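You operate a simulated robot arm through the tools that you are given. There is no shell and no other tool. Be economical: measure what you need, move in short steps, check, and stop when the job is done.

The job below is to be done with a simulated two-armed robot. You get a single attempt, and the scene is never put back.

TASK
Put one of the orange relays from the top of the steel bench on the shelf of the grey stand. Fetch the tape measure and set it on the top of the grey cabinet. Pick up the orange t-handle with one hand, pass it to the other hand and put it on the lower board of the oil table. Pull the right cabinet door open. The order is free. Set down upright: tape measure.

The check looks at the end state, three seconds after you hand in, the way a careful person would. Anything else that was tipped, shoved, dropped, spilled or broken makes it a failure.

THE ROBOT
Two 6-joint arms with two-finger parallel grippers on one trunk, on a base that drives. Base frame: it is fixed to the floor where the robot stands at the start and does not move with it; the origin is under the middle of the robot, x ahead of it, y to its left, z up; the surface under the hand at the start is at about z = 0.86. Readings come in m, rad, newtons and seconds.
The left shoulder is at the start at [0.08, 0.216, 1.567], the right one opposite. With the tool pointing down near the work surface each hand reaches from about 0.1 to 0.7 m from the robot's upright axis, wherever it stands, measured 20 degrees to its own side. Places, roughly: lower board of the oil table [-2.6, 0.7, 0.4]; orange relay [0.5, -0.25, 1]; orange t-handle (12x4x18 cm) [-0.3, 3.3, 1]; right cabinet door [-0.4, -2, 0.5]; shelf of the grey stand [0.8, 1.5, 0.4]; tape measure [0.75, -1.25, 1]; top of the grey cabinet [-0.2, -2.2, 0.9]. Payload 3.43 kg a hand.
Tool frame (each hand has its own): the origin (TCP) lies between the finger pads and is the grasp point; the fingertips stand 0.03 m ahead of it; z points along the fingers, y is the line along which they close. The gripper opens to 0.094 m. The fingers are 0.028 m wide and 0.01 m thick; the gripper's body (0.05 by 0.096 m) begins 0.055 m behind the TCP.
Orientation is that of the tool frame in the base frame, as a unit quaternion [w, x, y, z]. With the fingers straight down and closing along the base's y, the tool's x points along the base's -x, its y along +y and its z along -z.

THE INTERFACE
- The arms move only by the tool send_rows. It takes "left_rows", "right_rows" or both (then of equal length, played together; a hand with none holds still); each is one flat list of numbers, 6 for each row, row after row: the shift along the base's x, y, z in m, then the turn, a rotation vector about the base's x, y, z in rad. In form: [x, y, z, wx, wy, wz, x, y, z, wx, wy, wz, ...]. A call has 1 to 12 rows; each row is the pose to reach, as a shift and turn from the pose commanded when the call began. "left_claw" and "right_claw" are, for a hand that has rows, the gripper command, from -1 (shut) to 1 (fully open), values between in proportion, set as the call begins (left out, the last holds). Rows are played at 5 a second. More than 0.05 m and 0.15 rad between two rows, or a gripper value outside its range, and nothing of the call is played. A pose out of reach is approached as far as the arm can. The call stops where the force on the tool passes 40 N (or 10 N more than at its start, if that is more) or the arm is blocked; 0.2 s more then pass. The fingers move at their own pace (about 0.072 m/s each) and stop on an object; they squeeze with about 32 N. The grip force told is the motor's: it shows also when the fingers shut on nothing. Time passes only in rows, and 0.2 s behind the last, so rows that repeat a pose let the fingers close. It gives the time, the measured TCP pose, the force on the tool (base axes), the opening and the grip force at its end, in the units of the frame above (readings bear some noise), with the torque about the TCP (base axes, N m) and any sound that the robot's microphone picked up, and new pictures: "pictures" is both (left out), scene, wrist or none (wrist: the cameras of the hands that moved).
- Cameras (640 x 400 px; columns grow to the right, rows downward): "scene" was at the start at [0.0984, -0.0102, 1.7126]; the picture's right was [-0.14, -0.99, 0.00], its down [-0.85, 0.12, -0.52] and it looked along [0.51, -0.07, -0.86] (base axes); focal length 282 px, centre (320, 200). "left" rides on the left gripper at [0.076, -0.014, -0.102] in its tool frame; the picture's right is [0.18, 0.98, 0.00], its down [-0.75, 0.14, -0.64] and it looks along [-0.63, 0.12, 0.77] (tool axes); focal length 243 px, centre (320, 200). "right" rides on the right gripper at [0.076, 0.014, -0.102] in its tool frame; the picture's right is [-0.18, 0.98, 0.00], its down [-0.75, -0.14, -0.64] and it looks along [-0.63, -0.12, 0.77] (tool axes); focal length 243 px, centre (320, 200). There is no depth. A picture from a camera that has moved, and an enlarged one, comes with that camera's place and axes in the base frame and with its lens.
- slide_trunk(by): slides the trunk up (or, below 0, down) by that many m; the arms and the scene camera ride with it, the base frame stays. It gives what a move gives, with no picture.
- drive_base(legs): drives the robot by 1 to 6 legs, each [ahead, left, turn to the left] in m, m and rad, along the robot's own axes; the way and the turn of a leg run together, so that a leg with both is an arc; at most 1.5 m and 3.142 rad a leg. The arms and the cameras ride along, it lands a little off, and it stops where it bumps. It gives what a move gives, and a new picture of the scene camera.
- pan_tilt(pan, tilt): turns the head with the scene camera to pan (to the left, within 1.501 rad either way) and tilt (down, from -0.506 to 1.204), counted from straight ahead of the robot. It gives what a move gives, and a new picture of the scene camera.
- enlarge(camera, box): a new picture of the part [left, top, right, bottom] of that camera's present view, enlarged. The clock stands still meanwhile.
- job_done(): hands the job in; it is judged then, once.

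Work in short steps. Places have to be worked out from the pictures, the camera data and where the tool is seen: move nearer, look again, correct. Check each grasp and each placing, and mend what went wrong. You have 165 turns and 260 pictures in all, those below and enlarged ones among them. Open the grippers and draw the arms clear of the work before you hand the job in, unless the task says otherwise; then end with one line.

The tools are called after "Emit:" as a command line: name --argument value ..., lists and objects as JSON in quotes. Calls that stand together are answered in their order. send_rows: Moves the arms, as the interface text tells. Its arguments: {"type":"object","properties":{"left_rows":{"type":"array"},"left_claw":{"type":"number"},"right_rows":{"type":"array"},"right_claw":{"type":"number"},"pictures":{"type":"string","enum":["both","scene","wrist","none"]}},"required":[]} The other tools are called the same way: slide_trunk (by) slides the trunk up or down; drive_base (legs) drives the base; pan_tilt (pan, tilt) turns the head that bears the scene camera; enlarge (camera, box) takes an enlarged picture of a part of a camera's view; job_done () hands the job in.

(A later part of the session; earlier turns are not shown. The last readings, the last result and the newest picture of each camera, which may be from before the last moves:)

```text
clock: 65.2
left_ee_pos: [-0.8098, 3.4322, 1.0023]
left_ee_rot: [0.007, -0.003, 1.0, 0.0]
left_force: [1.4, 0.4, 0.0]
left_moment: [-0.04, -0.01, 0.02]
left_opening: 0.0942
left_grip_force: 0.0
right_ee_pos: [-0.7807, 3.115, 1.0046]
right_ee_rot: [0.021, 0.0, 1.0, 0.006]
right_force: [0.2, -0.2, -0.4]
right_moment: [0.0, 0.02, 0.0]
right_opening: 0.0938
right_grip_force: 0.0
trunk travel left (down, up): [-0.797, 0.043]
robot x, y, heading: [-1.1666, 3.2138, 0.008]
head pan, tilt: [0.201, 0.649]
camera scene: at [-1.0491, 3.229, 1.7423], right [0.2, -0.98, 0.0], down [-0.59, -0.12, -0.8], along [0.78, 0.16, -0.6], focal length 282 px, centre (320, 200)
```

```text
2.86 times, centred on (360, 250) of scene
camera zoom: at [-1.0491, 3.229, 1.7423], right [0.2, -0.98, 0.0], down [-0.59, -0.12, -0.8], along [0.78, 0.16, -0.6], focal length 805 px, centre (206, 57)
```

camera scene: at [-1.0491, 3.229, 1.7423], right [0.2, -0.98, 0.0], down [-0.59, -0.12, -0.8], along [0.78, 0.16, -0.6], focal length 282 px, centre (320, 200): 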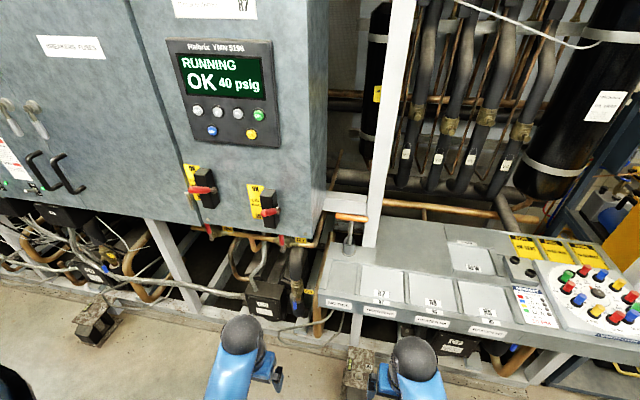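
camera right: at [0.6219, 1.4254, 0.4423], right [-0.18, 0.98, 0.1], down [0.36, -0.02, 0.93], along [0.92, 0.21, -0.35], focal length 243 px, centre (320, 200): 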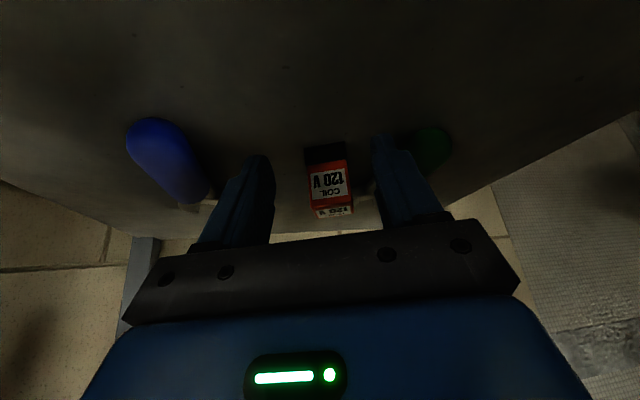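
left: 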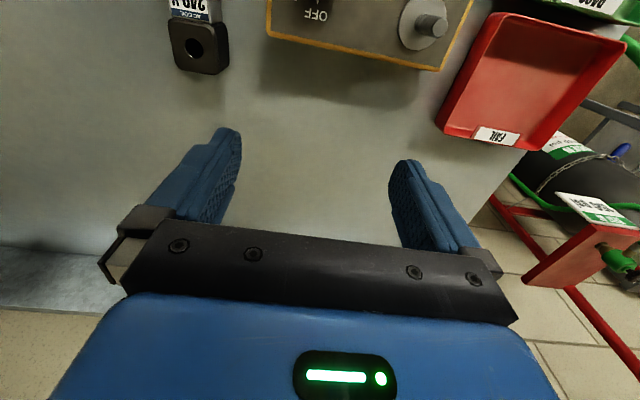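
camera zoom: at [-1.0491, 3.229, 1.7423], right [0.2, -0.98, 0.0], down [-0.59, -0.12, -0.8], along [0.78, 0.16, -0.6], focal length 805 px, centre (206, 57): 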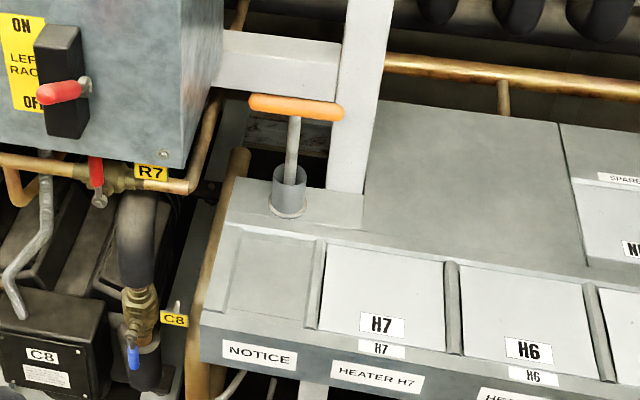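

The T-handle stands in a cup: bar along y at about (-0.25,3.27,z 1.06), cup top ≈0.95. I drive closer.

Emit:
drive_base --legs '[[0.22, 0.03, 0]]'

Emit:
enlarge --camera "scene" --box '[240, 180, 400, 340]'

```text
clock: 66.9
left_ee_pos: [-0.5932, 3.4623, 1.0038]
left_ee_rot: [0.009, -0.003, 1.0, 0.0]
left_force: [-0.3, 0.9, -0.1]
left_moment: [-0.01, -0.01, 0.01]
left_opening: 0.094
left_grip_force: 0.0
right_ee_pos: [-0.565, 3.1461, 1.0044]
right_ee_rot: [0.024, -0.001, 1.0, 0.006]
right_force: [-0.1, 0.1, 0.6]
right_moment: [0.01, -0.04, -0.01]
right_opening: 0.0938
right_grip_force: 0.0
trunk travel left (down, up): [-0.797, 0.043]
robot x, y, heading: [-0.9447, 3.2427, 0.005]
head pan, tilt: [0.201, 0.649]
camera scene: at [-0.8356, 3.2595, 1.7428], right [0.2, -0.98, 0.0], down [-0.59, -0.12, -0.8], along [0.78, 0.16, -0.6], focal length 282 px, centre (320, 200)
```

scene: 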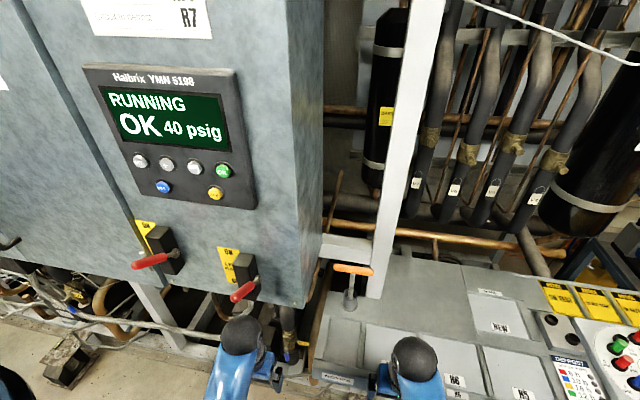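

```text
2.50 times, centred on (320, 260) of scene
camera zoom: at [-0.8356, 3.2595, 1.7428], right [0.2, -0.98, 0.0], down [-0.59, -0.12, -0.8], along [0.78, 0.16, -0.6], focal length 705 px, centre (320, 50)
```

zoom: 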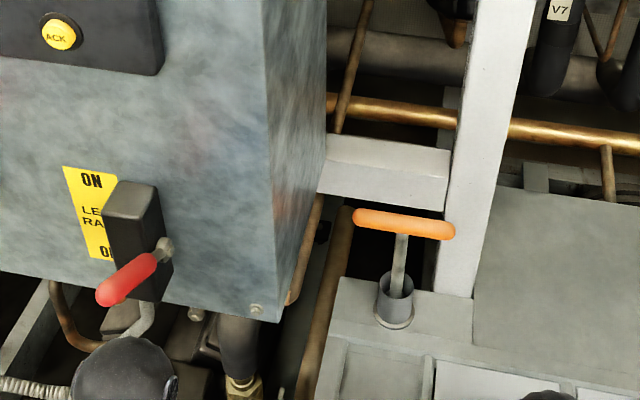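

Triangulating both views: bar ≈(-0.338,3.27,1.13), cup top ≈1.045, table ≈0.97. The right hand will grip the stem just under the bar, tool pitched ~70° forward and yawed 45° left; bring it to a pre-grasp pose.

Emit:
send_rows --right_rows '[-0.01, 0, 0.03, 0.043, -0.103, 0.063, -0.01, 0, 0.06, 0.087, -0.205, 0.127, -0.01, 0, 0.086, 0.13, -0.308, 0.19, 0, 0, 0.086, 0.174, -0.411, 0.254, 0.01, 0, 0.086, 0.217, -0.514, 0.317, 0.02, 0, 0.086, 0.261, -0.616, 0.381, 0.035, 0.005, 0.086, 0.304, -0.719, 0.444, 0.05, 0.01, 0.086, 0.348, -0.822, 0.508, 0.065, 0.01, 0.086, 0.391, -0.925, 0.571, 0.08, 0.015, 0.086, 0.435, -1.027, 0.635, 0.095, 0.02, 0.086, 0.478, -1.13, 0.698]' --right_claw 1 --pictures "both"

```text
clock: 69.3
left_ee_pos: [-0.5899, 3.4628, 1.0025]
left_ee_rot: [0.005, -0.003, 1.0, 0.0]
left_force: [0.0, 0.3, 1.1]
left_moment: [-0.02, -0.01, 0.02]
left_opening: 0.094
left_grip_force: 0.0
right_ee_pos: [-0.4646, 3.1646, 1.0892]
right_ee_rot: [0.535, -0.32, 0.747, 0.231]
right_force: [1.1, 0.3, 0.2]
right_moment: [-0.03, 0.04, 0.0]
right_opening: 0.0942
right_grip_force: 0.0
trunk travel left (down, up): [-0.797, 0.043]
robot x, y, heading: [-0.9464, 3.2447, 0.008]
head pan, tilt: [0.201, 0.649]
camera scene: at [-0.8285, 3.2603, 1.7423], right [0.2, -0.98, 0.0], down [-0.59, -0.12, -0.8], along [0.78, 0.16, -0.61], focal length 282 px, centre (320, 200)
camera right: at [-0.5602, 3.0874, 1.0492], right [-0.67, 0.72, 0.18], down [-0.15, -0.36, 0.92], along [0.73, 0.59, 0.35], focal length 243 px, centre (320, 200)
```

scene: 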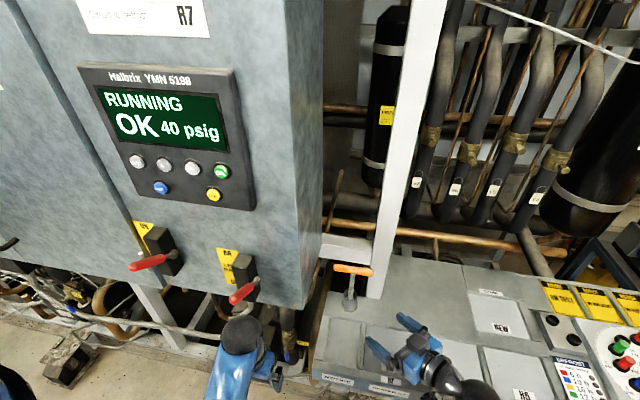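
right: 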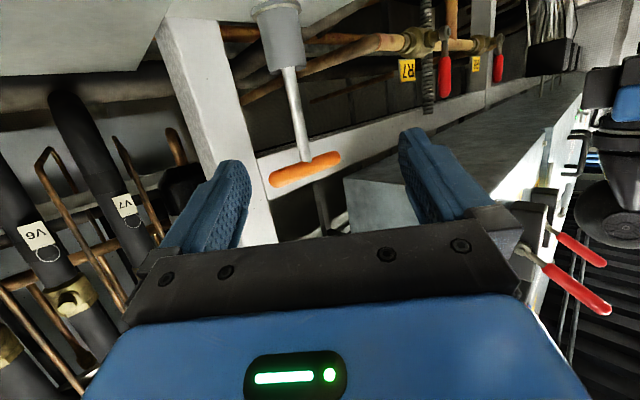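

The wrist view refines the stem to ≈(-0.32,3.27), cup top ≈1.005, bar ≈1.12. Advance to 8 cm short of it, aligned.

Emit:
send_rows --right_rows '[0.03, 0.005, 0, 0, 0, 0, 0.06, 0.027, 0, 0, 0, 0, 0.09, 0.047, 0, 0, 0, 0]' --pictures "wrist"

```text
clock: 70.1
left_ee_pos: [-0.5906, 3.4645, 1.0027]
left_ee_rot: [0.005, -0.003, 1.0, -0.001]
left_force: [-0.5, 0.0, 1.0]
left_moment: [0.0, 0.03, 0.0]
left_opening: 0.0941
left_grip_force: 0.2
right_ee_pos: [-0.3758, 3.2136, 1.09]
right_ee_rot: [0.533, -0.321, 0.748, 0.231]
right_force: [0.4, 0.0, -0.1]
right_moment: [-0.01, -0.03, 0.01]
right_opening: 0.0941
right_grip_force: 0.1
trunk travel left (down, up): [-0.797, 0.043]
robot x, y, heading: [-0.9434, 3.2452, 0.006]
head pan, tilt: [0.201, 0.649]
camera right: at [-0.4705, 3.135, 1.0496], right [-0.67, 0.72, 0.18], down [-0.14, -0.36, 0.92], along [0.73, 0.59, 0.35], focal length 243 px, centre (320, 200)
```

right: 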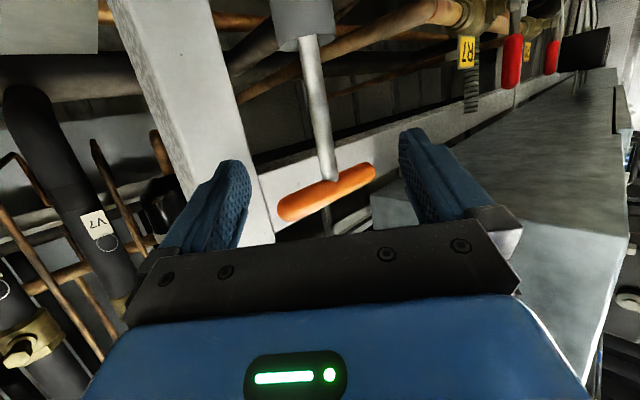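

Stem at (-0.315,3.27). Lower to z≈1.063 and advance onto it.

Emit:
send_rows --right_rows '[0, 0, -0.027, 0, 0, 0, 0.03, 0.028, -0.027, 0, 0, 0, 0.06, 0.056, -0.027, 0, 0, 0]' --pictures "wrist"

```text
clock: 70.9
left_ee_pos: [-0.5948, 3.4627, 1.0046]
left_ee_rot: [0.008, -0.002, 1.0, 0.0]
left_force: [0.1, 0.2, 0.6]
left_moment: [-0.01, 0.0, 0.0]
left_opening: 0.0939
left_grip_force: 0.0
right_ee_pos: [-0.3264, 3.2616, 1.0604]
right_ee_rot: [0.532, -0.32, 0.749, 0.231]
right_force: [-11.6, -3.5, 2.3]
right_moment: [0.0, -0.21, -0.58]
right_opening: 0.0912
right_grip_force: 0.1
trunk travel left (down, up): [-0.797, 0.043]
robot x, y, heading: [-0.9452, 3.2434, 0.002]
head pan, tilt: [0.201, 0.649]
stopped in row 3 (right hand): the force on the tool passed its limit at 92 N (the readings are from after the stop); the commanded pose is now the measured one
camera right: at [-0.4214, 3.1838, 1.0215], right [-0.67, 0.72, 0.18], down [-0.14, -0.36, 0.92], along [0.73, 0.59, 0.35], focal length 243 px, centre (320, 200)
```

right: 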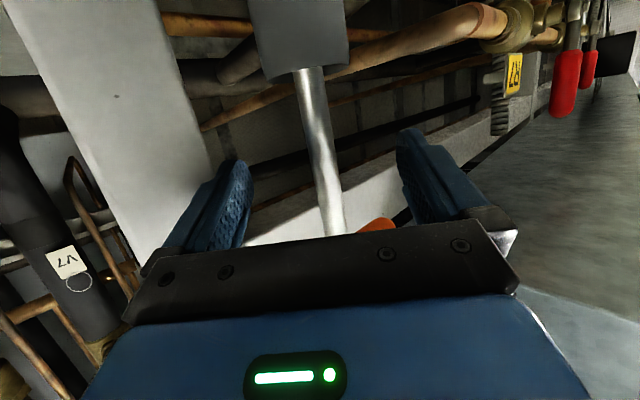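

The right fingertip brushed the post behind; the stem is already between the pads. Close here.

Emit:
send_rows --right_rows '[-0.003, -0.001, 0, 0, 0, 0, -0.002, 0, 0, 0, 0, 0, -0.002, 0, 0, 0, 0, 0, -0.002, 0, 0, 0, 0, 0, -0.002, 0, 0, 0, 0, 0, -0.002, 0, 0, 0, 0, 0]' --right_claw -1 --pictures "both"

```text
clock: 72.3
left_ee_pos: [-0.5913, 3.4634, 1.0023]
left_ee_rot: [0.007, -0.002, 1.0, 0.0]
left_force: [0.3, -0.1, -0.2]
left_moment: [0.01, 0.04, -0.02]
left_opening: 0.0939
left_grip_force: 0.1
right_ee_pos: [-0.3257, 3.2622, 1.0593]
right_ee_rot: [0.533, -0.319, 0.749, 0.231]
right_force: [-4.6, 3.0, 1.3]
right_moment: [0.15, 0.49, 0.03]
right_opening: 0.0141
right_grip_force: 31.9
trunk travel left (down, up): [-0.797, 0.043]
robot x, y, heading: [-0.9472, 3.2429, 0.008]
head pan, tilt: [0.201, 0.649]
camera scene: at [-0.8313, 3.2607, 1.7424], right [0.2, -0.98, 0.0], down [-0.59, -0.12, -0.8], along [0.78, 0.16, -0.6], focal length 282 px, centre (320, 200)
camera right: at [-0.4208, 3.1847, 1.0208], right [-0.67, 0.72, 0.18], down [-0.14, -0.36, 0.92], along [0.73, 0.59, 0.34], focal length 243 px, centre (320, 200)
```

scene: 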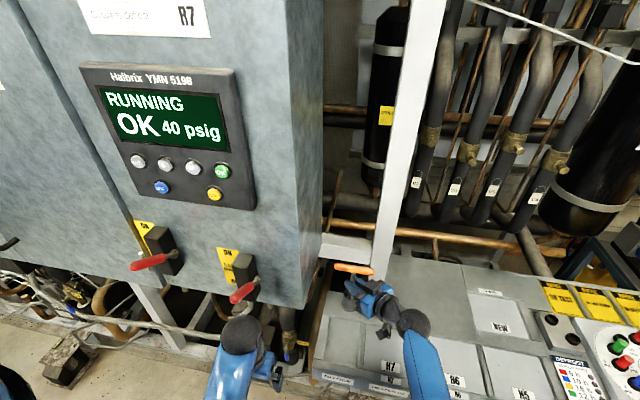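
right: 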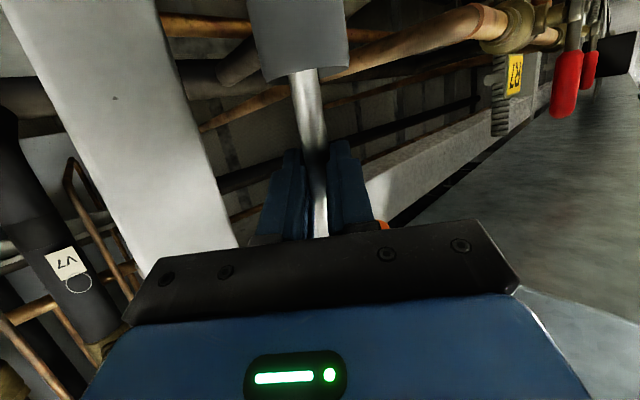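

Stem gripped (14 mm). Lift straight up out of the cup.

Emit:
send_rows --right_rows '[0, 0, 0.025, 0, 0, 0, 0, 0, 0.05, 0, 0, 0, 0, 0, 0.075, 0, 0, 0, 0, 0, 0.1, 0, 0, 0, 0, 0, 0.12, 0, 0, 0]' --pictures "both"

```text
clock: 73.5
left_ee_pos: [-0.5893, 3.4628, 1.0034]
left_ee_rot: [0.007, -0.002, 1.0, 0.0]
left_force: [0.2, 0.1, 0.8]
left_moment: [-0.03, 0.02, -0.03]
left_opening: 0.0938
left_grip_force: 0.0
right_ee_pos: [-0.3236, 3.2633, 1.1809]
right_ee_rot: [0.533, -0.318, 0.75, 0.229]
right_force: [-0.1, -0.1, -2.6]
right_moment: [-0.05, 0.04, -0.04]
right_opening: 0.0144
right_grip_force: 32.1
trunk travel left (down, up): [-0.797, 0.043]
robot x, y, heading: [-0.9452, 3.2417, 0.007]
head pan, tilt: [0.201, 0.649]
camera scene: at [-0.8297, 3.2602, 1.7423], right [0.2, -0.98, 0.0], down [-0.59, -0.12, -0.8], along [0.78, 0.16, -0.6], focal length 282 px, centre (320, 200)
camera right: at [-0.4193, 3.184, 1.1415], right [-0.67, 0.72, 0.18], down [-0.14, -0.36, 0.92], along [0.73, 0.59, 0.34], focal length 243 px, centre (320, 200)
```

scene: 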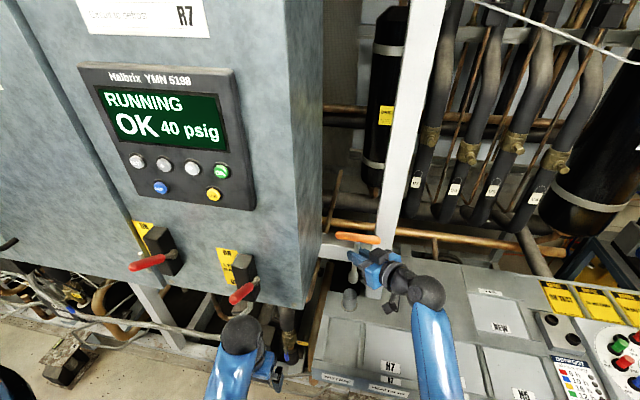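
right: 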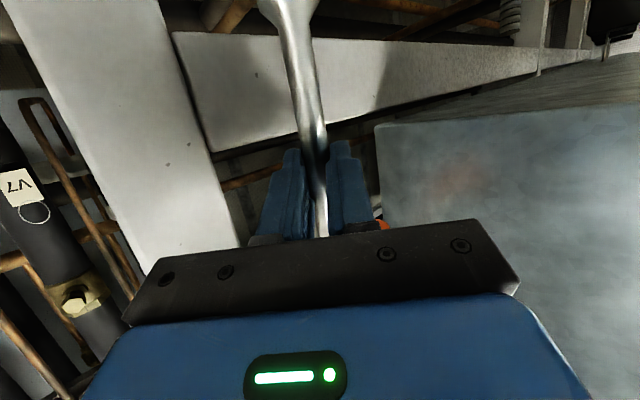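

It's out of the cup. Drive back into the free corridor.

Emit:
drive_base --legs '[[-0.35, 0, 0]]'

Emit:
pan_tilt --pan 0.0 --tilt 0.7

```text
clock: 75.8
left_ee_pos: [-0.9367, 3.4613, 1.0014]
left_ee_rot: [0.005, -0.001, 1.0, -0.001]
left_force: [0.6, -0.1, -0.3]
left_moment: [0.0, 0.01, 0.01]
left_opening: 0.0942
left_grip_force: 0.0
right_ee_pos: [-0.6719, 3.2599, 1.179]
right_ee_rot: [0.532, -0.318, 0.75, 0.23]
right_force: [0.1, -0.6, -3.5]
right_moment: [-0.03, 0.04, -0.01]
right_opening: 0.0146
right_grip_force: 32.1
trunk travel left (down, up): [-0.797, 0.043]
robot x, y, heading: [-1.2979, 3.2423, 0.005]
head pan, tilt: [0.201, 0.649]
camera scene: at [-1.1753, 3.2589, 1.7419], right [0.2, -0.98, 0.0], down [-0.59, -0.12, -0.79], along [0.78, 0.16, -0.61], focal length 282 px, centre (320, 200)
```

scene: 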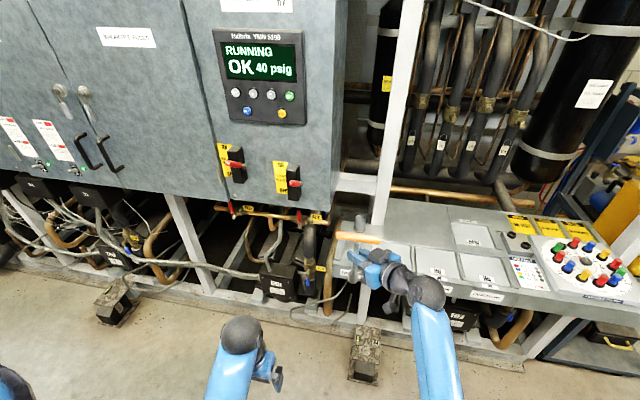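

```text
clock: 76.5
left_ee_pos: [-0.938, 3.4617, 1.0028]
left_ee_rot: [0.006, -0.001, 1.0, 0.0]
left_force: [0.2, 0.5, 0.7]
left_moment: [0.02, 0.0, 0.04]
left_opening: 0.0941
left_grip_force: 0.1
right_ee_pos: [-0.6734, 3.2614, 1.1792]
right_ee_rot: [0.532, -0.319, 0.75, 0.23]
right_force: [0.7, 0.0, -2.8]
right_moment: [0.0, 0.04, -0.02]
right_opening: 0.0143
right_grip_force: 32.1
trunk travel left (down, up): [-0.797, 0.043]
robot x, y, heading: [-1.2976, 3.2424, 0.004]
head pan, tilt: [0.0, 0.7]
camera scene: at [-1.1784, 3.2417, 1.7379], right [0.0, -1.0, 0.0], down [-0.64, 0.0, -0.76], along [0.76, 0.0, -0.64], focal length 282 px, centre (320, 200)
```

scene: 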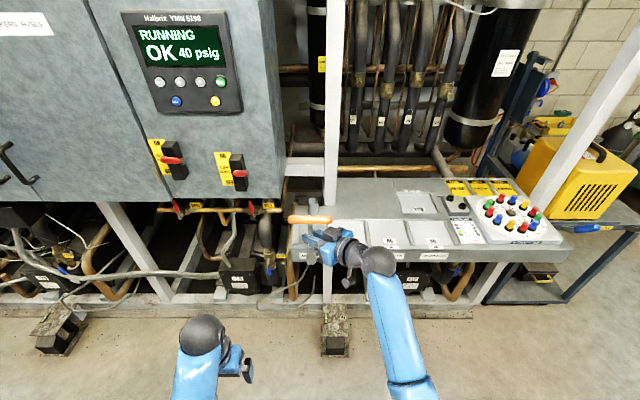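

The handle is held upright by the right hand. Bring the left hand to a pre-grasp pose, nearly horizontal, 6 cm below the right fingers.

Emit:
send_rows --left_rows '[0, 0, 0.02, -0.017, -0.134, -0.021, 0.0, 0, 0.04, -0.034, -0.268, -0.042, 0.0, 0, 0.06, -0.051, -0.403, -0.063, 0.01, -0.01, 0.08, -0.068, -0.537, -0.084, 0.02, -0.02, 0.1, -0.085, -0.671, -0.106, 0.04, -0.045, 0.117, -0.101, -0.805, -0.127, 0.065, -0.075, 0.119, -0.118, -0.939, -0.148, 0.09, -0.105, 0.119, -0.135, -1.074, -0.169, 0.115, -0.13, 0.119, -0.152, -1.208, -0.19, 0.14, -0.155, 0.119, -0.169, -1.342, -0.211]' --left_claw 1 --pictures "both"

```text
clock: 78.7
left_ee_pos: [-0.7985, 3.3062, 1.1202]
left_ee_rot: [0.625, 0.097, 0.77, -0.081]
left_force: [0.2, -0.5, 0.2]
left_moment: [-0.04, 0.01, -0.01]
left_opening: 0.094
left_grip_force: 0.0
left hand out of reach, approached as far as the arm can: row 5
right_ee_pos: [-0.6723, 3.2602, 1.1791]
right_ee_rot: [0.533, -0.318, 0.75, 0.23]
right_force: [0.1, -0.7, -3.1]
right_moment: [-0.04, 0.03, 0.02]
right_opening: 0.0144
right_grip_force: 32.3
trunk travel left (down, up): [-0.797, 0.043]
robot x, y, heading: [-1.2991, 3.2438, 0.008]
head pan, tilt: [0.0, 0.7]
camera scene: at [-1.178, 3.2409, 1.7378], right [0.0, -1.0, 0.0], down [-0.65, 0.0, -0.76], along [0.76, 0.0, -0.65], focal length 282 px, centre (320, 200)
camera left: at [-0.9145, 3.3208, 1.067], right [0.21, 0.96, -0.18], down [-0.42, 0.26, 0.87], along [0.88, -0.1, 0.46], focal length 243 px, centre (320, 200)
```

scene: 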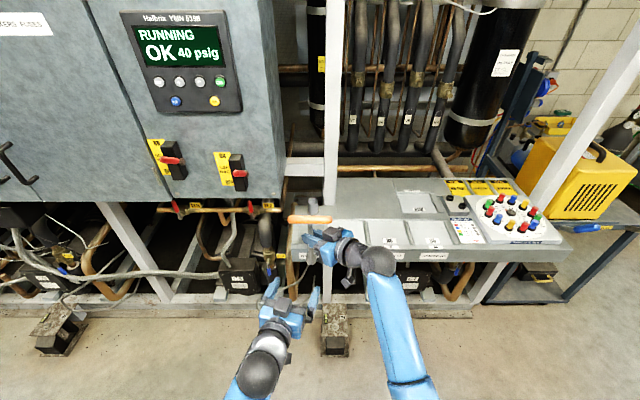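
left: 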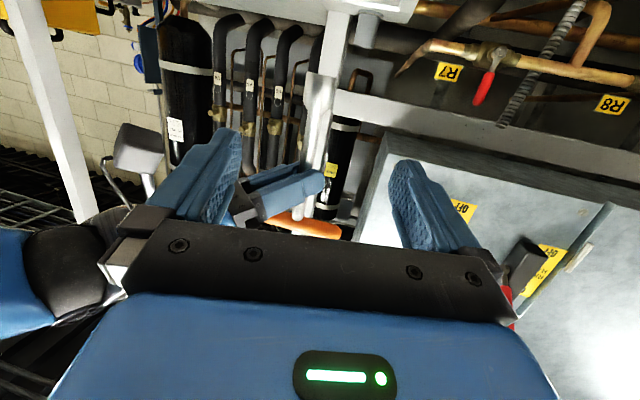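

Emit:
enlarge --camera "left" --box '[230, 50, 410, 250]'

```text
2.00 times, centred on (320, 150) of left
camera zoom: at [-0.9145, 3.3208, 1.067], right [0.21, 0.96, -0.18], down [-0.42, 0.26, 0.87], along [0.88, -0.1, 0.46], focal length 485 px, centre (320, 300)
```

zoom: 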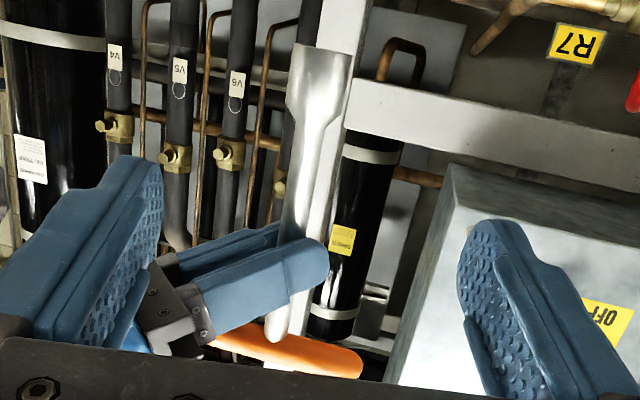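

Clear gap between socket flare (z<1.10) and right fingers (z>1.16). Advance left hand at z≈1.122 onto the stem.

Emit:
send_rows --left_rows '[0.03, -0.008, 0.002, 0, 0, 0, 0.06, -0.015, 0.002, 0, 0, 0, 0.09, -0.023, 0.002, 0, 0, 0, 0.11, -0.028, 0.002, 0, 0, 0, 0.1245, -0.031, 0.002, 0, 0, 0]' --pictures "wrist"

```text
clock: 79.9
left_ee_pos: [-0.6744, 3.2752, 1.1247]
left_ee_rot: [0.625, 0.096, 0.771, -0.08]
left_force: [0.9, -0.5, 1.0]
left_moment: [-0.01, 0.0, -0.01]
left_opening: 0.0942
left_grip_force: 0.0
right_ee_pos: [-0.6739, 3.2603, 1.1803]
right_ee_rot: [0.532, -0.318, 0.751, 0.229]
right_force: [0.4, -0.3, -3.1]
right_moment: [-0.01, 0.05, 0.0]
right_opening: 0.0143
right_grip_force: 31.8
trunk travel left (down, up): [-0.797, 0.043]
robot x, y, heading: [-1.2958, 3.2416, 0.005]
head pan, tilt: [0.0, 0.7]
camera left: at [-0.7904, 3.2898, 1.0699], right [0.21, 0.96, -0.18], down [-0.42, 0.26, 0.87], along [0.88, -0.1, 0.46], focal length 243 px, centre (320, 200)
```

left: 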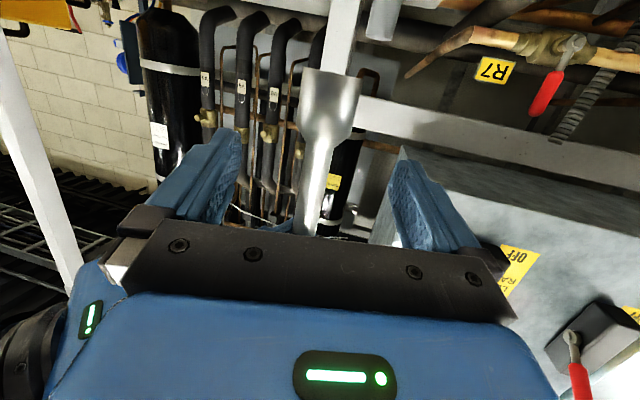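

No contact; the stem lies between the left pads. Close the left gripper.

Emit:
send_rows --left_rows '[0, 0, 0, 0, 0, 0, 0, 0, 0, 0, 0, 0, 0, 0, 0, 0, 0, 0, 0, 0, 0, 0, 0, 0, 0, 0, 0, 0, 0, 0]' --left_claw -1 --pictures "wrist"

```text
clock: 81.1
left_ee_pos: [-0.6758, 3.2729, 1.1241]
left_ee_rot: [0.625, 0.096, 0.771, -0.079]
left_force: [-13.4, -20.0, 1.3]
left_moment: [0.74, -0.63, -0.22]
left_opening: 0.0144
left_grip_force: 32.1
right_ee_pos: [-0.6755, 3.263, 1.1813]
right_ee_rot: [0.532, -0.319, 0.75, 0.23]
right_force: [13.8, 20.3, -4.9]
right_moment: [0.28, -0.07, 0.04]
right_opening: 0.0146
right_grip_force: 31.9
trunk travel left (down, up): [-0.797, 0.043]
robot x, y, heading: [-1.2986, 3.2422, 0.006]
head pan, tilt: [0.0, 0.7]
camera left: at [-0.7916, 3.2891, 1.0702], right [0.21, 0.96, -0.18], down [-0.42, 0.26, 0.87], along [0.88, -0.1, 0.46], focal length 243 px, centre (320, 200)
```

left: 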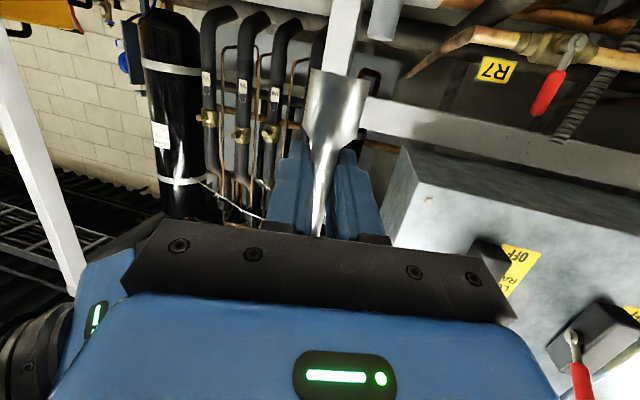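

Both hands hold it. Release the right hand and back it out horizontally.

Emit:
send_rows --right_rows '[0, 0, 0, 0, 0, 0, 0, 0, 0, 0, 0, 0, 0, 0, 0, 0, 0, 0, 0, 0, 0, 0, 0, 0, -0.02, -0.021, 0, 0, 0, 0, -0.041, -0.044, 0, 0, 0, 0, -0.062, -0.066, 0, 0, 0, 0, -0.083, -0.088, 0, 0, 0, 0, -0.09, -0.12, 0, 0, 0, 0]' --right_claw 1 --pictures "both"

```text
clock: 82.1
left_ee_pos: [-0.6767, 3.2749, 1.1236]
left_ee_rot: [0.625, 0.095, 0.77, -0.079]
left_force: [-24.5, 12.8, 2.6]
left_moment: [-0.75, -1.12, -0.76]
left_opening: 0.0145
left_grip_force: 32.4
right_ee_pos: [-0.6723, 3.2549, 1.1799]
right_ee_rot: [0.536, -0.315, 0.751, 0.223]
right_force: [25.3, -12.7, -4.5]
right_moment: [-0.1, -0.31, 0.26]
right_opening: 0.0789
right_grip_force: 0.0
trunk travel left (down, up): [-0.797, 0.043]
robot x, y, heading: [-1.297, 3.2386, 0.005]
head pan, tilt: [0.0, 0.7]
stopped in row 5 (left hand): the force on the tool passed its limit at 49 N (the readings are from after the stop); the commanded pose is now the measured one
camera scene: at [-1.1795, 3.2415, 1.7379], right [0.0, -1.0, 0.0], down [-0.64, 0.0, -0.76], along [0.76, 0.0, -0.64], focal length 282 px, centre (320, 200)
camera right: at [-0.7676, 3.1768, 1.1412], right [-0.66, 0.73, 0.17], down [-0.16, -0.36, 0.92], along [0.74, 0.58, 0.35], focal length 243 px, centre (320, 200)
```

scene: 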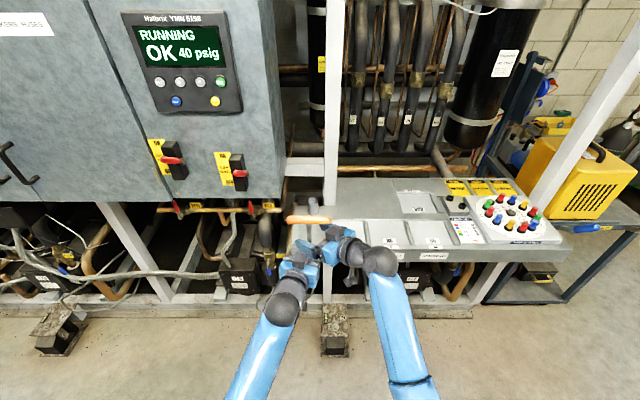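
right: 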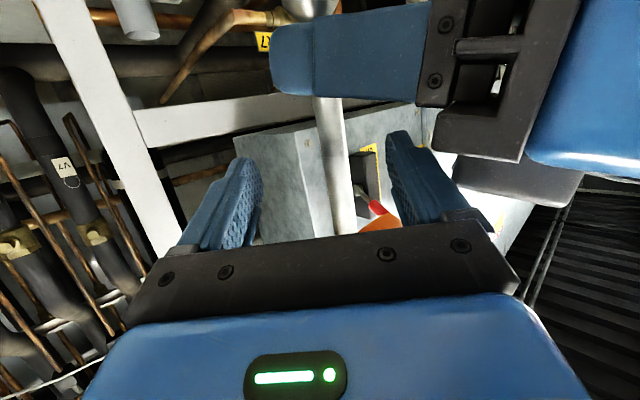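

The right finger's opening bumped the left hand's body. Narrow to ~5 cm, lift 1 cm (bar still above), then back out.

Emit:
send_rows --right_rows '[0.0, 0.003, 0.0, 0, 0, 0, 0, 0.005, 0.006, 0, 0, 0, 0, 0.005, 0.012, 0, 0, 0]' --right_claw 0.0 --pictures "wrist"

```text
clock: 82.9
left_ee_pos: [-0.6766, 3.2754, 1.1232]
left_ee_rot: [0.625, 0.097, 0.77, -0.08]
left_force: [0.1, 0.5, 0.3]
left_moment: [0.0, 0.05, 0.02]
left_opening: 0.0147
left_grip_force: 32.0
right_ee_pos: [-0.674, 3.2611, 1.1943]
right_ee_rot: [0.534, -0.316, 0.75, 0.226]
right_force: [-0.5, 0.3, 0.7]
right_moment: [0.02, -0.02, 0.02]
right_opening: 0.047
right_grip_force: 0.1
trunk travel left (down, up): [-0.797, 0.043]
robot x, y, heading: [-1.297, 3.2424, -0.002]
head pan, tilt: [0.0, 0.7]
camera right: at [-0.7693, 3.1844, 1.1533], right [-0.66, 0.73, 0.18], down [-0.15, -0.36, 0.92], along [0.73, 0.58, 0.35], focal length 243 px, centre (320, 200)
```

right: 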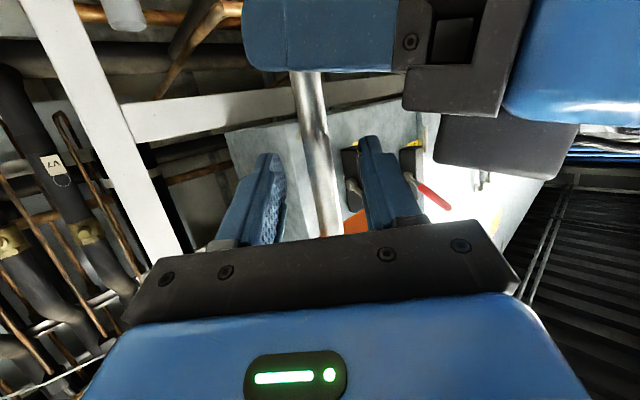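

Forces are zero. Back the right hand out.

Emit:
send_rows --right_rows '[-0.02, -0.021, 0, 0, 0, 0, -0.041, -0.044, 0, 0, 0, 0, -0.055, -0.075, 0, 0, 0, 0, -0.065, -0.115, 0, 0, 0, 0, -0.075, -0.155, 0, 0, 0, 0]' --pictures "both"

```text
clock: 84.1
left_ee_pos: [-0.6776, 3.2733, 1.1232]
left_ee_rot: [0.625, 0.097, 0.77, -0.08]
left_force: [0.4, 0.3, 0.0]
left_moment: [0.05, 0.04, 0.03]
left_opening: 0.0147
left_grip_force: 32.1
right_ee_pos: [-0.7496, 3.1051, 1.1938]
right_ee_rot: [0.536, -0.316, 0.75, 0.227]
right_force: [-0.1, 0.0, 0.2]
right_moment: [0.02, 0.02, -0.01]
right_opening: 0.047
right_grip_force: 0.1
trunk travel left (down, up): [-0.797, 0.043]
robot x, y, heading: [-1.2958, 3.2449, 0.007]
head pan, tilt: [0.0, 0.7]
camera scene: at [-1.18, 3.2398, 1.738], right [0.0, -1.0, 0.0], down [-0.64, 0.0, -0.76], along [0.76, 0.0, -0.64], focal length 282 px, centre (320, 200)
camera right: at [-0.8452, 3.0272, 1.1537], right [-0.66, 0.73, 0.18], down [-0.15, -0.36, 0.92], along [0.73, 0.58, 0.35], focal length 243 px, centre (320, 200)
```

scene: 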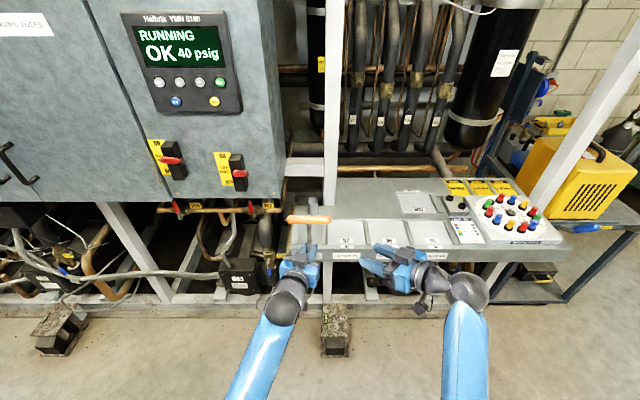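
right: 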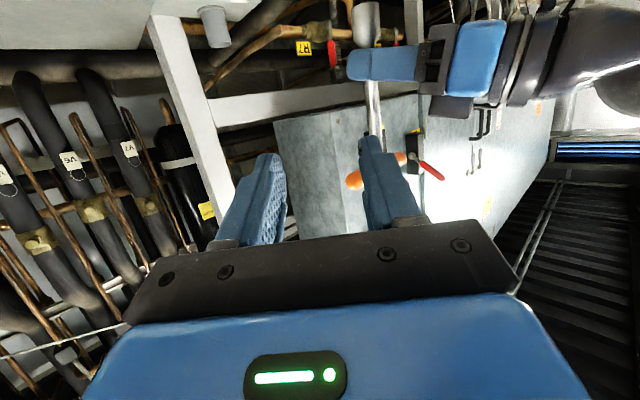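

Handover complete; the left hand holds the handle. Tuck the right hand back to tool-down and pull the left in a bit.

Emit:
send_rows --right_rows '[-0.016, -0.004, -0.017, -0.043, 0.103, -0.063, -0.033, -0.008, -0.034, -0.087, 0.205, -0.127, -0.049, -0.012, -0.052, -0.13, 0.308, -0.19, -0.065, -0.016, -0.069, -0.174, 0.411, -0.254, -0.082, -0.02, -0.086, -0.217, 0.514, -0.317, -0.098, -0.024, -0.103, -0.261, 0.616, -0.381, -0.115, -0.028, -0.121, -0.304, 0.719, -0.444, -0.131, -0.033, -0.138, -0.348, 0.822, -0.508, -0.147, -0.037, -0.155, -0.391, 0.925, -0.571, -0.164, -0.041, -0.173, -0.435, 1.027, -0.635, -0.18, -0.045, -0.19, -0.478, 1.13, -0.698]' --left_rows '[-0.01, 0.008, 0, 0, 0, 0, -0.02, 0.016, 0, 0, 0, 0, -0.03, 0.024, 0, 0, 0, 0, -0.04, 0.032, 0, 0, 0, 0, -0.05, 0.04, 0, 0, 0, 0, -0.06, 0.048, 0, 0, 0, 0, -0.07, 0.056, 0, 0, 0, 0, -0.08, 0.064, 0, 0, 0, 0, -0.09, 0.072, 0, 0, 0, 0, -0.1, 0.08, 0, 0, 0, 0, -0.1, 0.08, 0, 0, 0, 0]' --right_claw 1 --pictures "none"

Emit:
pan_tilt --pan -1.5 --tilt 0.45

```text
clock: 86.5
left_ee_pos: [-0.7767, 3.354, 1.1229]
left_ee_rot: [0.625, 0.097, 0.77, -0.08]
left_force: [0.7, 0.3, 0.8]
left_moment: [0.0, 0.04, -0.01]
left_opening: 0.0144
left_grip_force: 31.7
right_ee_pos: [-0.928, 3.0617, 1.0032]
right_ee_rot: [0.02, 0.001, 1.0, 0.0]
right_force: [-0.1, 0.0, 0.7]
right_moment: [0.01, 0.0, -0.01]
right_opening: 0.0939
right_grip_force: 0.1
trunk travel left (down, up): [-0.797, 0.043]
robot x, y, heading: [-1.2949, 3.2433, 0.004]
head pan, tilt: [0.0, 0.7]
```

```text
clock: 88.1
left_ee_pos: [-0.7767, 3.3554, 1.1235]
left_ee_rot: [0.625, 0.096, 0.771, -0.08]
left_force: [0.0, 0.2, 0.1]
left_moment: [0.02, 0.04, -0.07]
left_opening: 0.0143
left_grip_force: 32.6
right_ee_pos: [-0.9292, 3.0612, 1.0032]
right_ee_rot: [0.021, -0.001, 1.0, 0.0]
right_force: [0.0, 0.4, -0.1]
right_moment: [-0.01, 0.01, -0.02]
right_opening: 0.0939
right_grip_force: 0.1
trunk travel left (down, up): [-0.797, 0.043]
robot x, y, heading: [-1.2938, 3.2416, 0.001]
head pan, tilt: [-1.499, 0.45]
camera scene: at [-1.2576, 3.1497, 1.7602], right [-1.0, -0.08, 0.0], down [-0.03, 0.43, -0.9], along [0.07, -0.9, -0.44], focal length 282 px, centre (320, 200)
```

scene: 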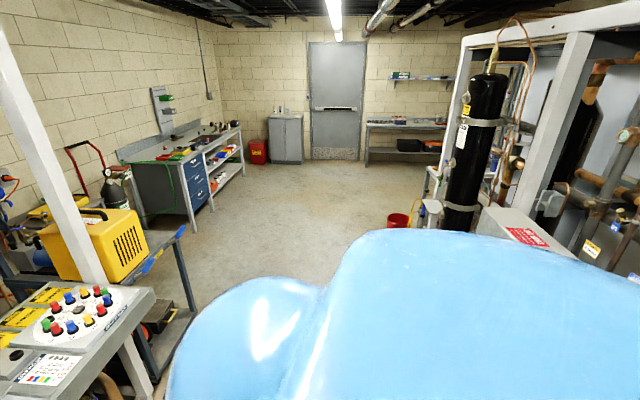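

Floor ahead is free. Drive along -y, then turn right and look for the oil table.

Emit:
drive_base --legs '[[0, -1.2, 0], [0, -1.1, 0], [0, 0, -1.57]]'

Emit:
pan_tilt --pan -1.2 --tilt 0.5

```text
clock: 103.3
left_ee_pos: [-1.1945, 0.4096, 1.1239]
left_ee_rot: [0.383, 0.615, 0.474, -0.499]
left_force: [1.0, -0.3, 0.3]
left_moment: [0.05, 0.02, 0.05]
left_opening: 0.0146
left_grip_force: 31.8
right_ee_pos: [-1.4876, 0.5653, 1.003]
right_ee_rot: [0.015, 0.71, 0.704, -0.015]
right_force: [-0.2, 0.1, 0.6]
right_moment: [0.02, 0.02, -0.02]
right_opening: 0.094
right_grip_force: 0.0
trunk travel left (down, up): [-0.797, 0.043]
robot x, y, heading: [-1.302, 0.9293, -1.573]
head pan, tilt: [-1.499, 0.45]
camera scene: at [-1.394, 0.8929, 1.7602], right [-0.07, 1.0, 0.0], down [0.43, 0.03, -0.9], along [-0.9, -0.06, -0.43], focal length 282 px, centre (320, 200)
```

scene: 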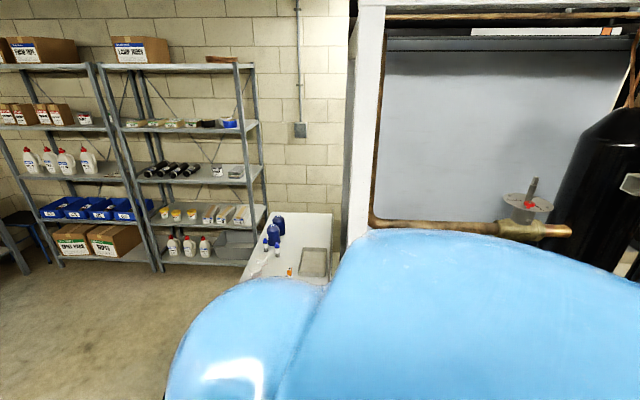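

```text
clock: 104.1
left_ee_pos: [-1.1944, 0.4108, 1.1231]
left_ee_rot: [0.383, 0.616, 0.474, -0.5]
left_force: [0.1, 0.4, -0.3]
left_moment: [0.02, -0.02, 0.0]
left_opening: 0.0143
left_grip_force: 31.9
right_ee_pos: [-1.4869, 0.5639, 1.0032]
right_ee_rot: [0.015, 0.71, 0.704, -0.015]
right_force: [0.2, -0.5, -0.9]
right_moment: [0.03, -0.04, 0.01]
right_opening: 0.094
right_grip_force: 0.1
trunk travel left (down, up): [-0.797, 0.043]
robot x, y, heading: [-1.3017, 0.9309, -1.577]
head pan, tilt: [-1.201, 0.499]
camera scene: at [-1.3877, 0.8666, 1.7557], right [-0.36, 0.93, 0.0], down [0.45, 0.17, -0.88], along [-0.82, -0.31, -0.48], focal length 282 px, centre (320, 200)
```

scene: 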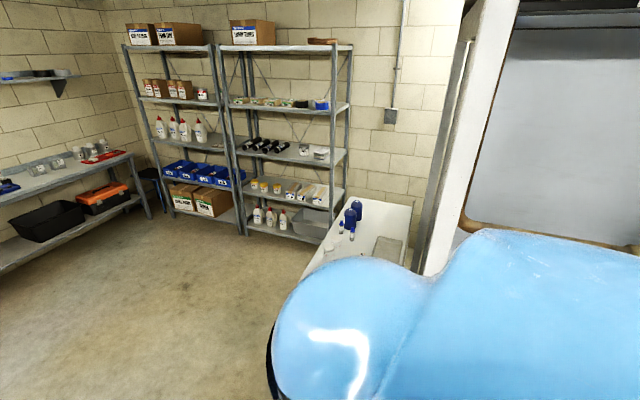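

The oil table is the white-topped one with blue bottles. Move ahead a little, then turn to face it.

Emit:
drive_base --legs '[[0.4, 0, 0], [0, 0, -1.57]]'

Emit:
pan_tilt --pan -0.1 --tilt 0.55

```text
clock: 110.5
left_ee_pos: [-1.8268, 0.4195, 1.1221]
left_ee_rot: [-0.082, 0.77, -0.099, -0.624]
left_force: [-0.9, -0.4, -2.6]
left_moment: [0.02, -0.05, -0.02]
left_opening: 0.0143
left_grip_force: 31.8
right_ee_pos: [-1.6714, 0.7132, 1.0034]
right_ee_rot: [0.0, 1.0, -0.003, -0.021]
right_force: [-0.9, -0.6, 0.2]
right_moment: [0.01, 0.01, -0.01]
right_opening: 0.0937
right_grip_force: 0.0
trunk travel left (down, up): [-0.797, 0.043]
robot x, y, heading: [-1.3066, 0.527, 3.134]
head pan, tilt: [-1.201, 0.499]
camera scene: at [-1.3685, 0.6139, 1.7557], right [0.93, 0.36, 0.0], down [0.17, -0.45, -0.88], along [-0.31, 0.82, -0.48], focal length 282 px, centre (320, 200)
```

scene: 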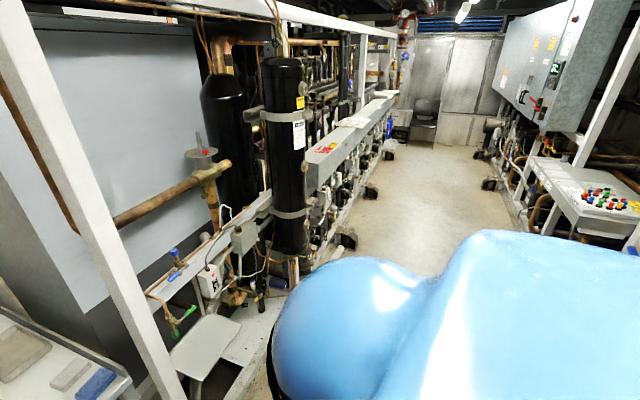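

```text
clock: 111.8
left_ee_pos: [-1.8276, 0.4217, 1.1232]
left_ee_rot: [-0.082, 0.771, -0.099, -0.624]
left_force: [0.1, -0.3, -3.2]
left_moment: [-0.01, -0.06, 0.03]
left_opening: 0.0141
left_grip_force: 32.0
right_ee_pos: [-1.6717, 0.7131, 1.0037]
right_ee_rot: [0.0, 1.0, -0.003, -0.02]
right_force: [0.0, 0.3, -0.1]
right_moment: [-0.03, 0.03, 0.01]
right_opening: 0.0939
right_grip_force: 0.1
trunk travel left (down, up): [-0.797, 0.043]
robot x, y, heading: [-1.3065, 0.5328, 3.137]
head pan, tilt: [-0.099, 0.55]
camera scene: at [-1.4252, 0.5385, 1.7511], right [0.1, 0.99, 0.0], down [0.52, -0.05, -0.85], along [-0.85, 0.09, -0.52], focal length 282 px, centre (320, 200)
```

scene: 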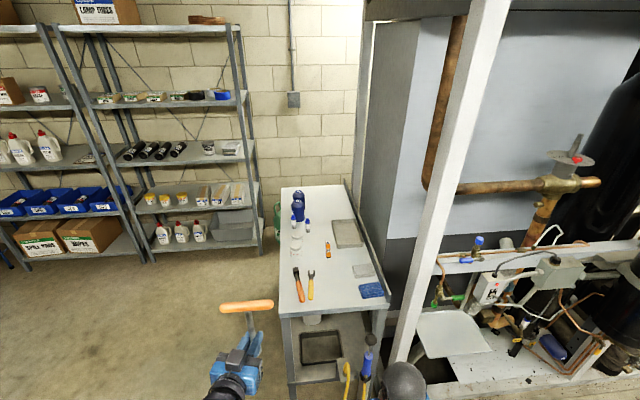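

Emit:
enlarge --camera "scene" --box '[250, 180, 450, 400]'

```text
1.82 times, centred on (350, 290) of scene
camera zoom: at [-1.4252, 0.5385, 1.7511], right [0.1, 0.99, 0.0], down [0.52, -0.05, -0.85], along [-0.85, 0.09, -0.52], focal length 512 px, centre (266, 36)
```

zoom: 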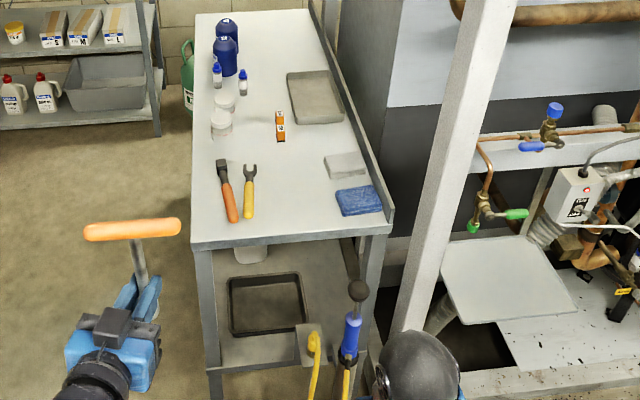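

The table's open long side faces -y (y≈0.45, x −3.06…−2.1). I drive around to that side to face +y.

Emit:
drive_base --legs '[[0, 0.83, 0], [1.15, 0, 0], [0, 0, -1.57]]'

Emit:
pan_tilt --pan 0.0 --tilt 0.75

```text
clock: 125.5
left_ee_pos: [-2.5707, 0.2325, 1.1236]
left_ee_rot: [0.501, -0.473, 0.616, 0.382]
left_force: [-0.4, -0.1, -3.6]
left_moment: [-0.02, 0.02, -0.01]
left_opening: 0.0144
left_grip_force: 32.0
right_ee_pos: [-2.2782, 0.0758, 1.0046]
right_ee_rot: [0.015, -0.701, 0.713, 0.016]
right_force: [0.2, 0.2, -0.6]
right_moment: [0.0, -0.01, -0.03]
right_opening: 0.094
right_grip_force: 0.0
trunk travel left (down, up): [-0.797, 0.043]
robot x, y, heading: [-2.4662, -0.2885, 1.558]
head pan, tilt: [-0.099, 0.55]
camera scene: at [-2.4549, -0.17, 1.7511], right [0.99, -0.11, 0.0], down [-0.06, -0.52, -0.85], along [0.1, 0.85, -0.52], focal length 282 px, centre (320, 200)
```

scene: 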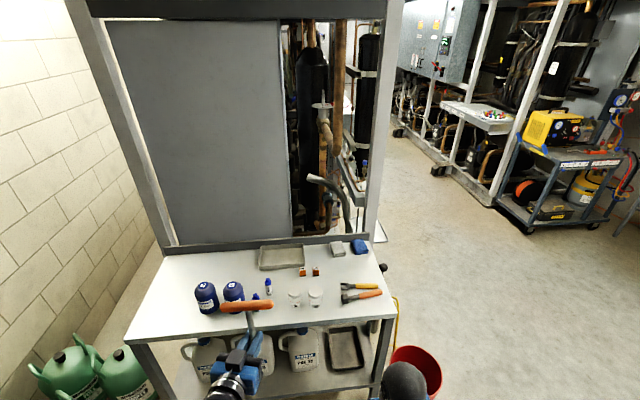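

```text
clock: 126.2
left_ee_pos: [-2.5713, 0.2323, 1.1234]
left_ee_rot: [0.501, -0.472, 0.617, 0.381]
left_force: [0.0, -0.7, -3.7]
left_moment: [-0.06, 0.01, 0.01]
left_opening: 0.0142
left_grip_force: 31.8
right_ee_pos: [-2.2795, 0.0758, 1.0046]
right_ee_rot: [0.015, -0.701, 0.713, 0.015]
right_force: [-0.6, -0.7, -0.6]
right_moment: [0.0, -0.01, -0.01]
right_opening: 0.0942
right_grip_force: 0.1
trunk travel left (down, up): [-0.797, 0.043]
robot x, y, heading: [-2.466, -0.2894, 1.556]
head pan, tilt: [0.0, 0.75]
camera scene: at [-2.4636, -0.1763, 1.7337], right [1.0, -0.01, 0.0], down [-0.01, -0.68, -0.73], along [0.01, 0.73, -0.68], focal length 282 px, centre (320, 200)
```

scene: 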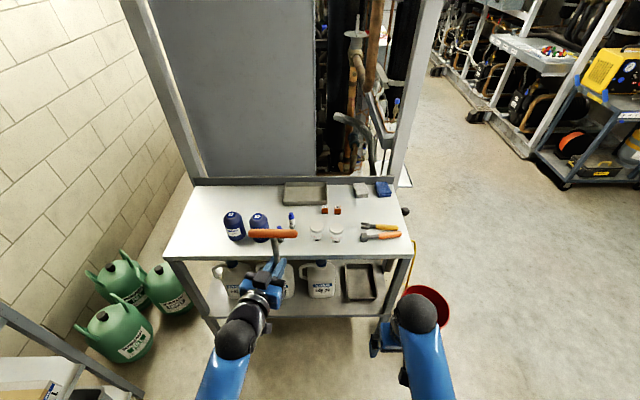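

Emit:
enlarge --camera "scene" --box '[190, 230, 450, 350]'

```text
2.46 times, centred on (320, 290) of scene
camera zoom: at [-2.4636, -0.1763, 1.7337], right [1.0, -0.01, 0.0], down [-0.01, -0.68, -0.73], along [0.01, 0.73, -0.68], focal length 694 px, centre (320, -22)
```

zoom: 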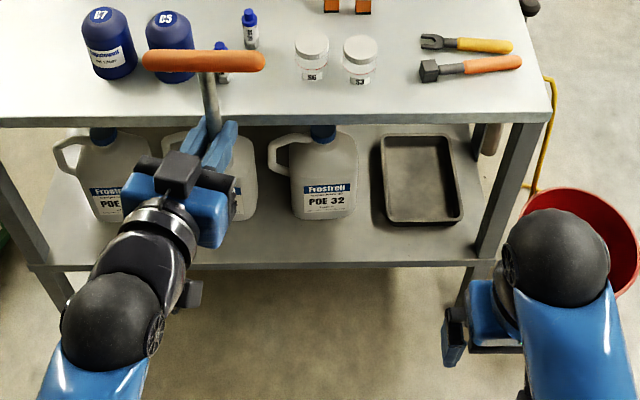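

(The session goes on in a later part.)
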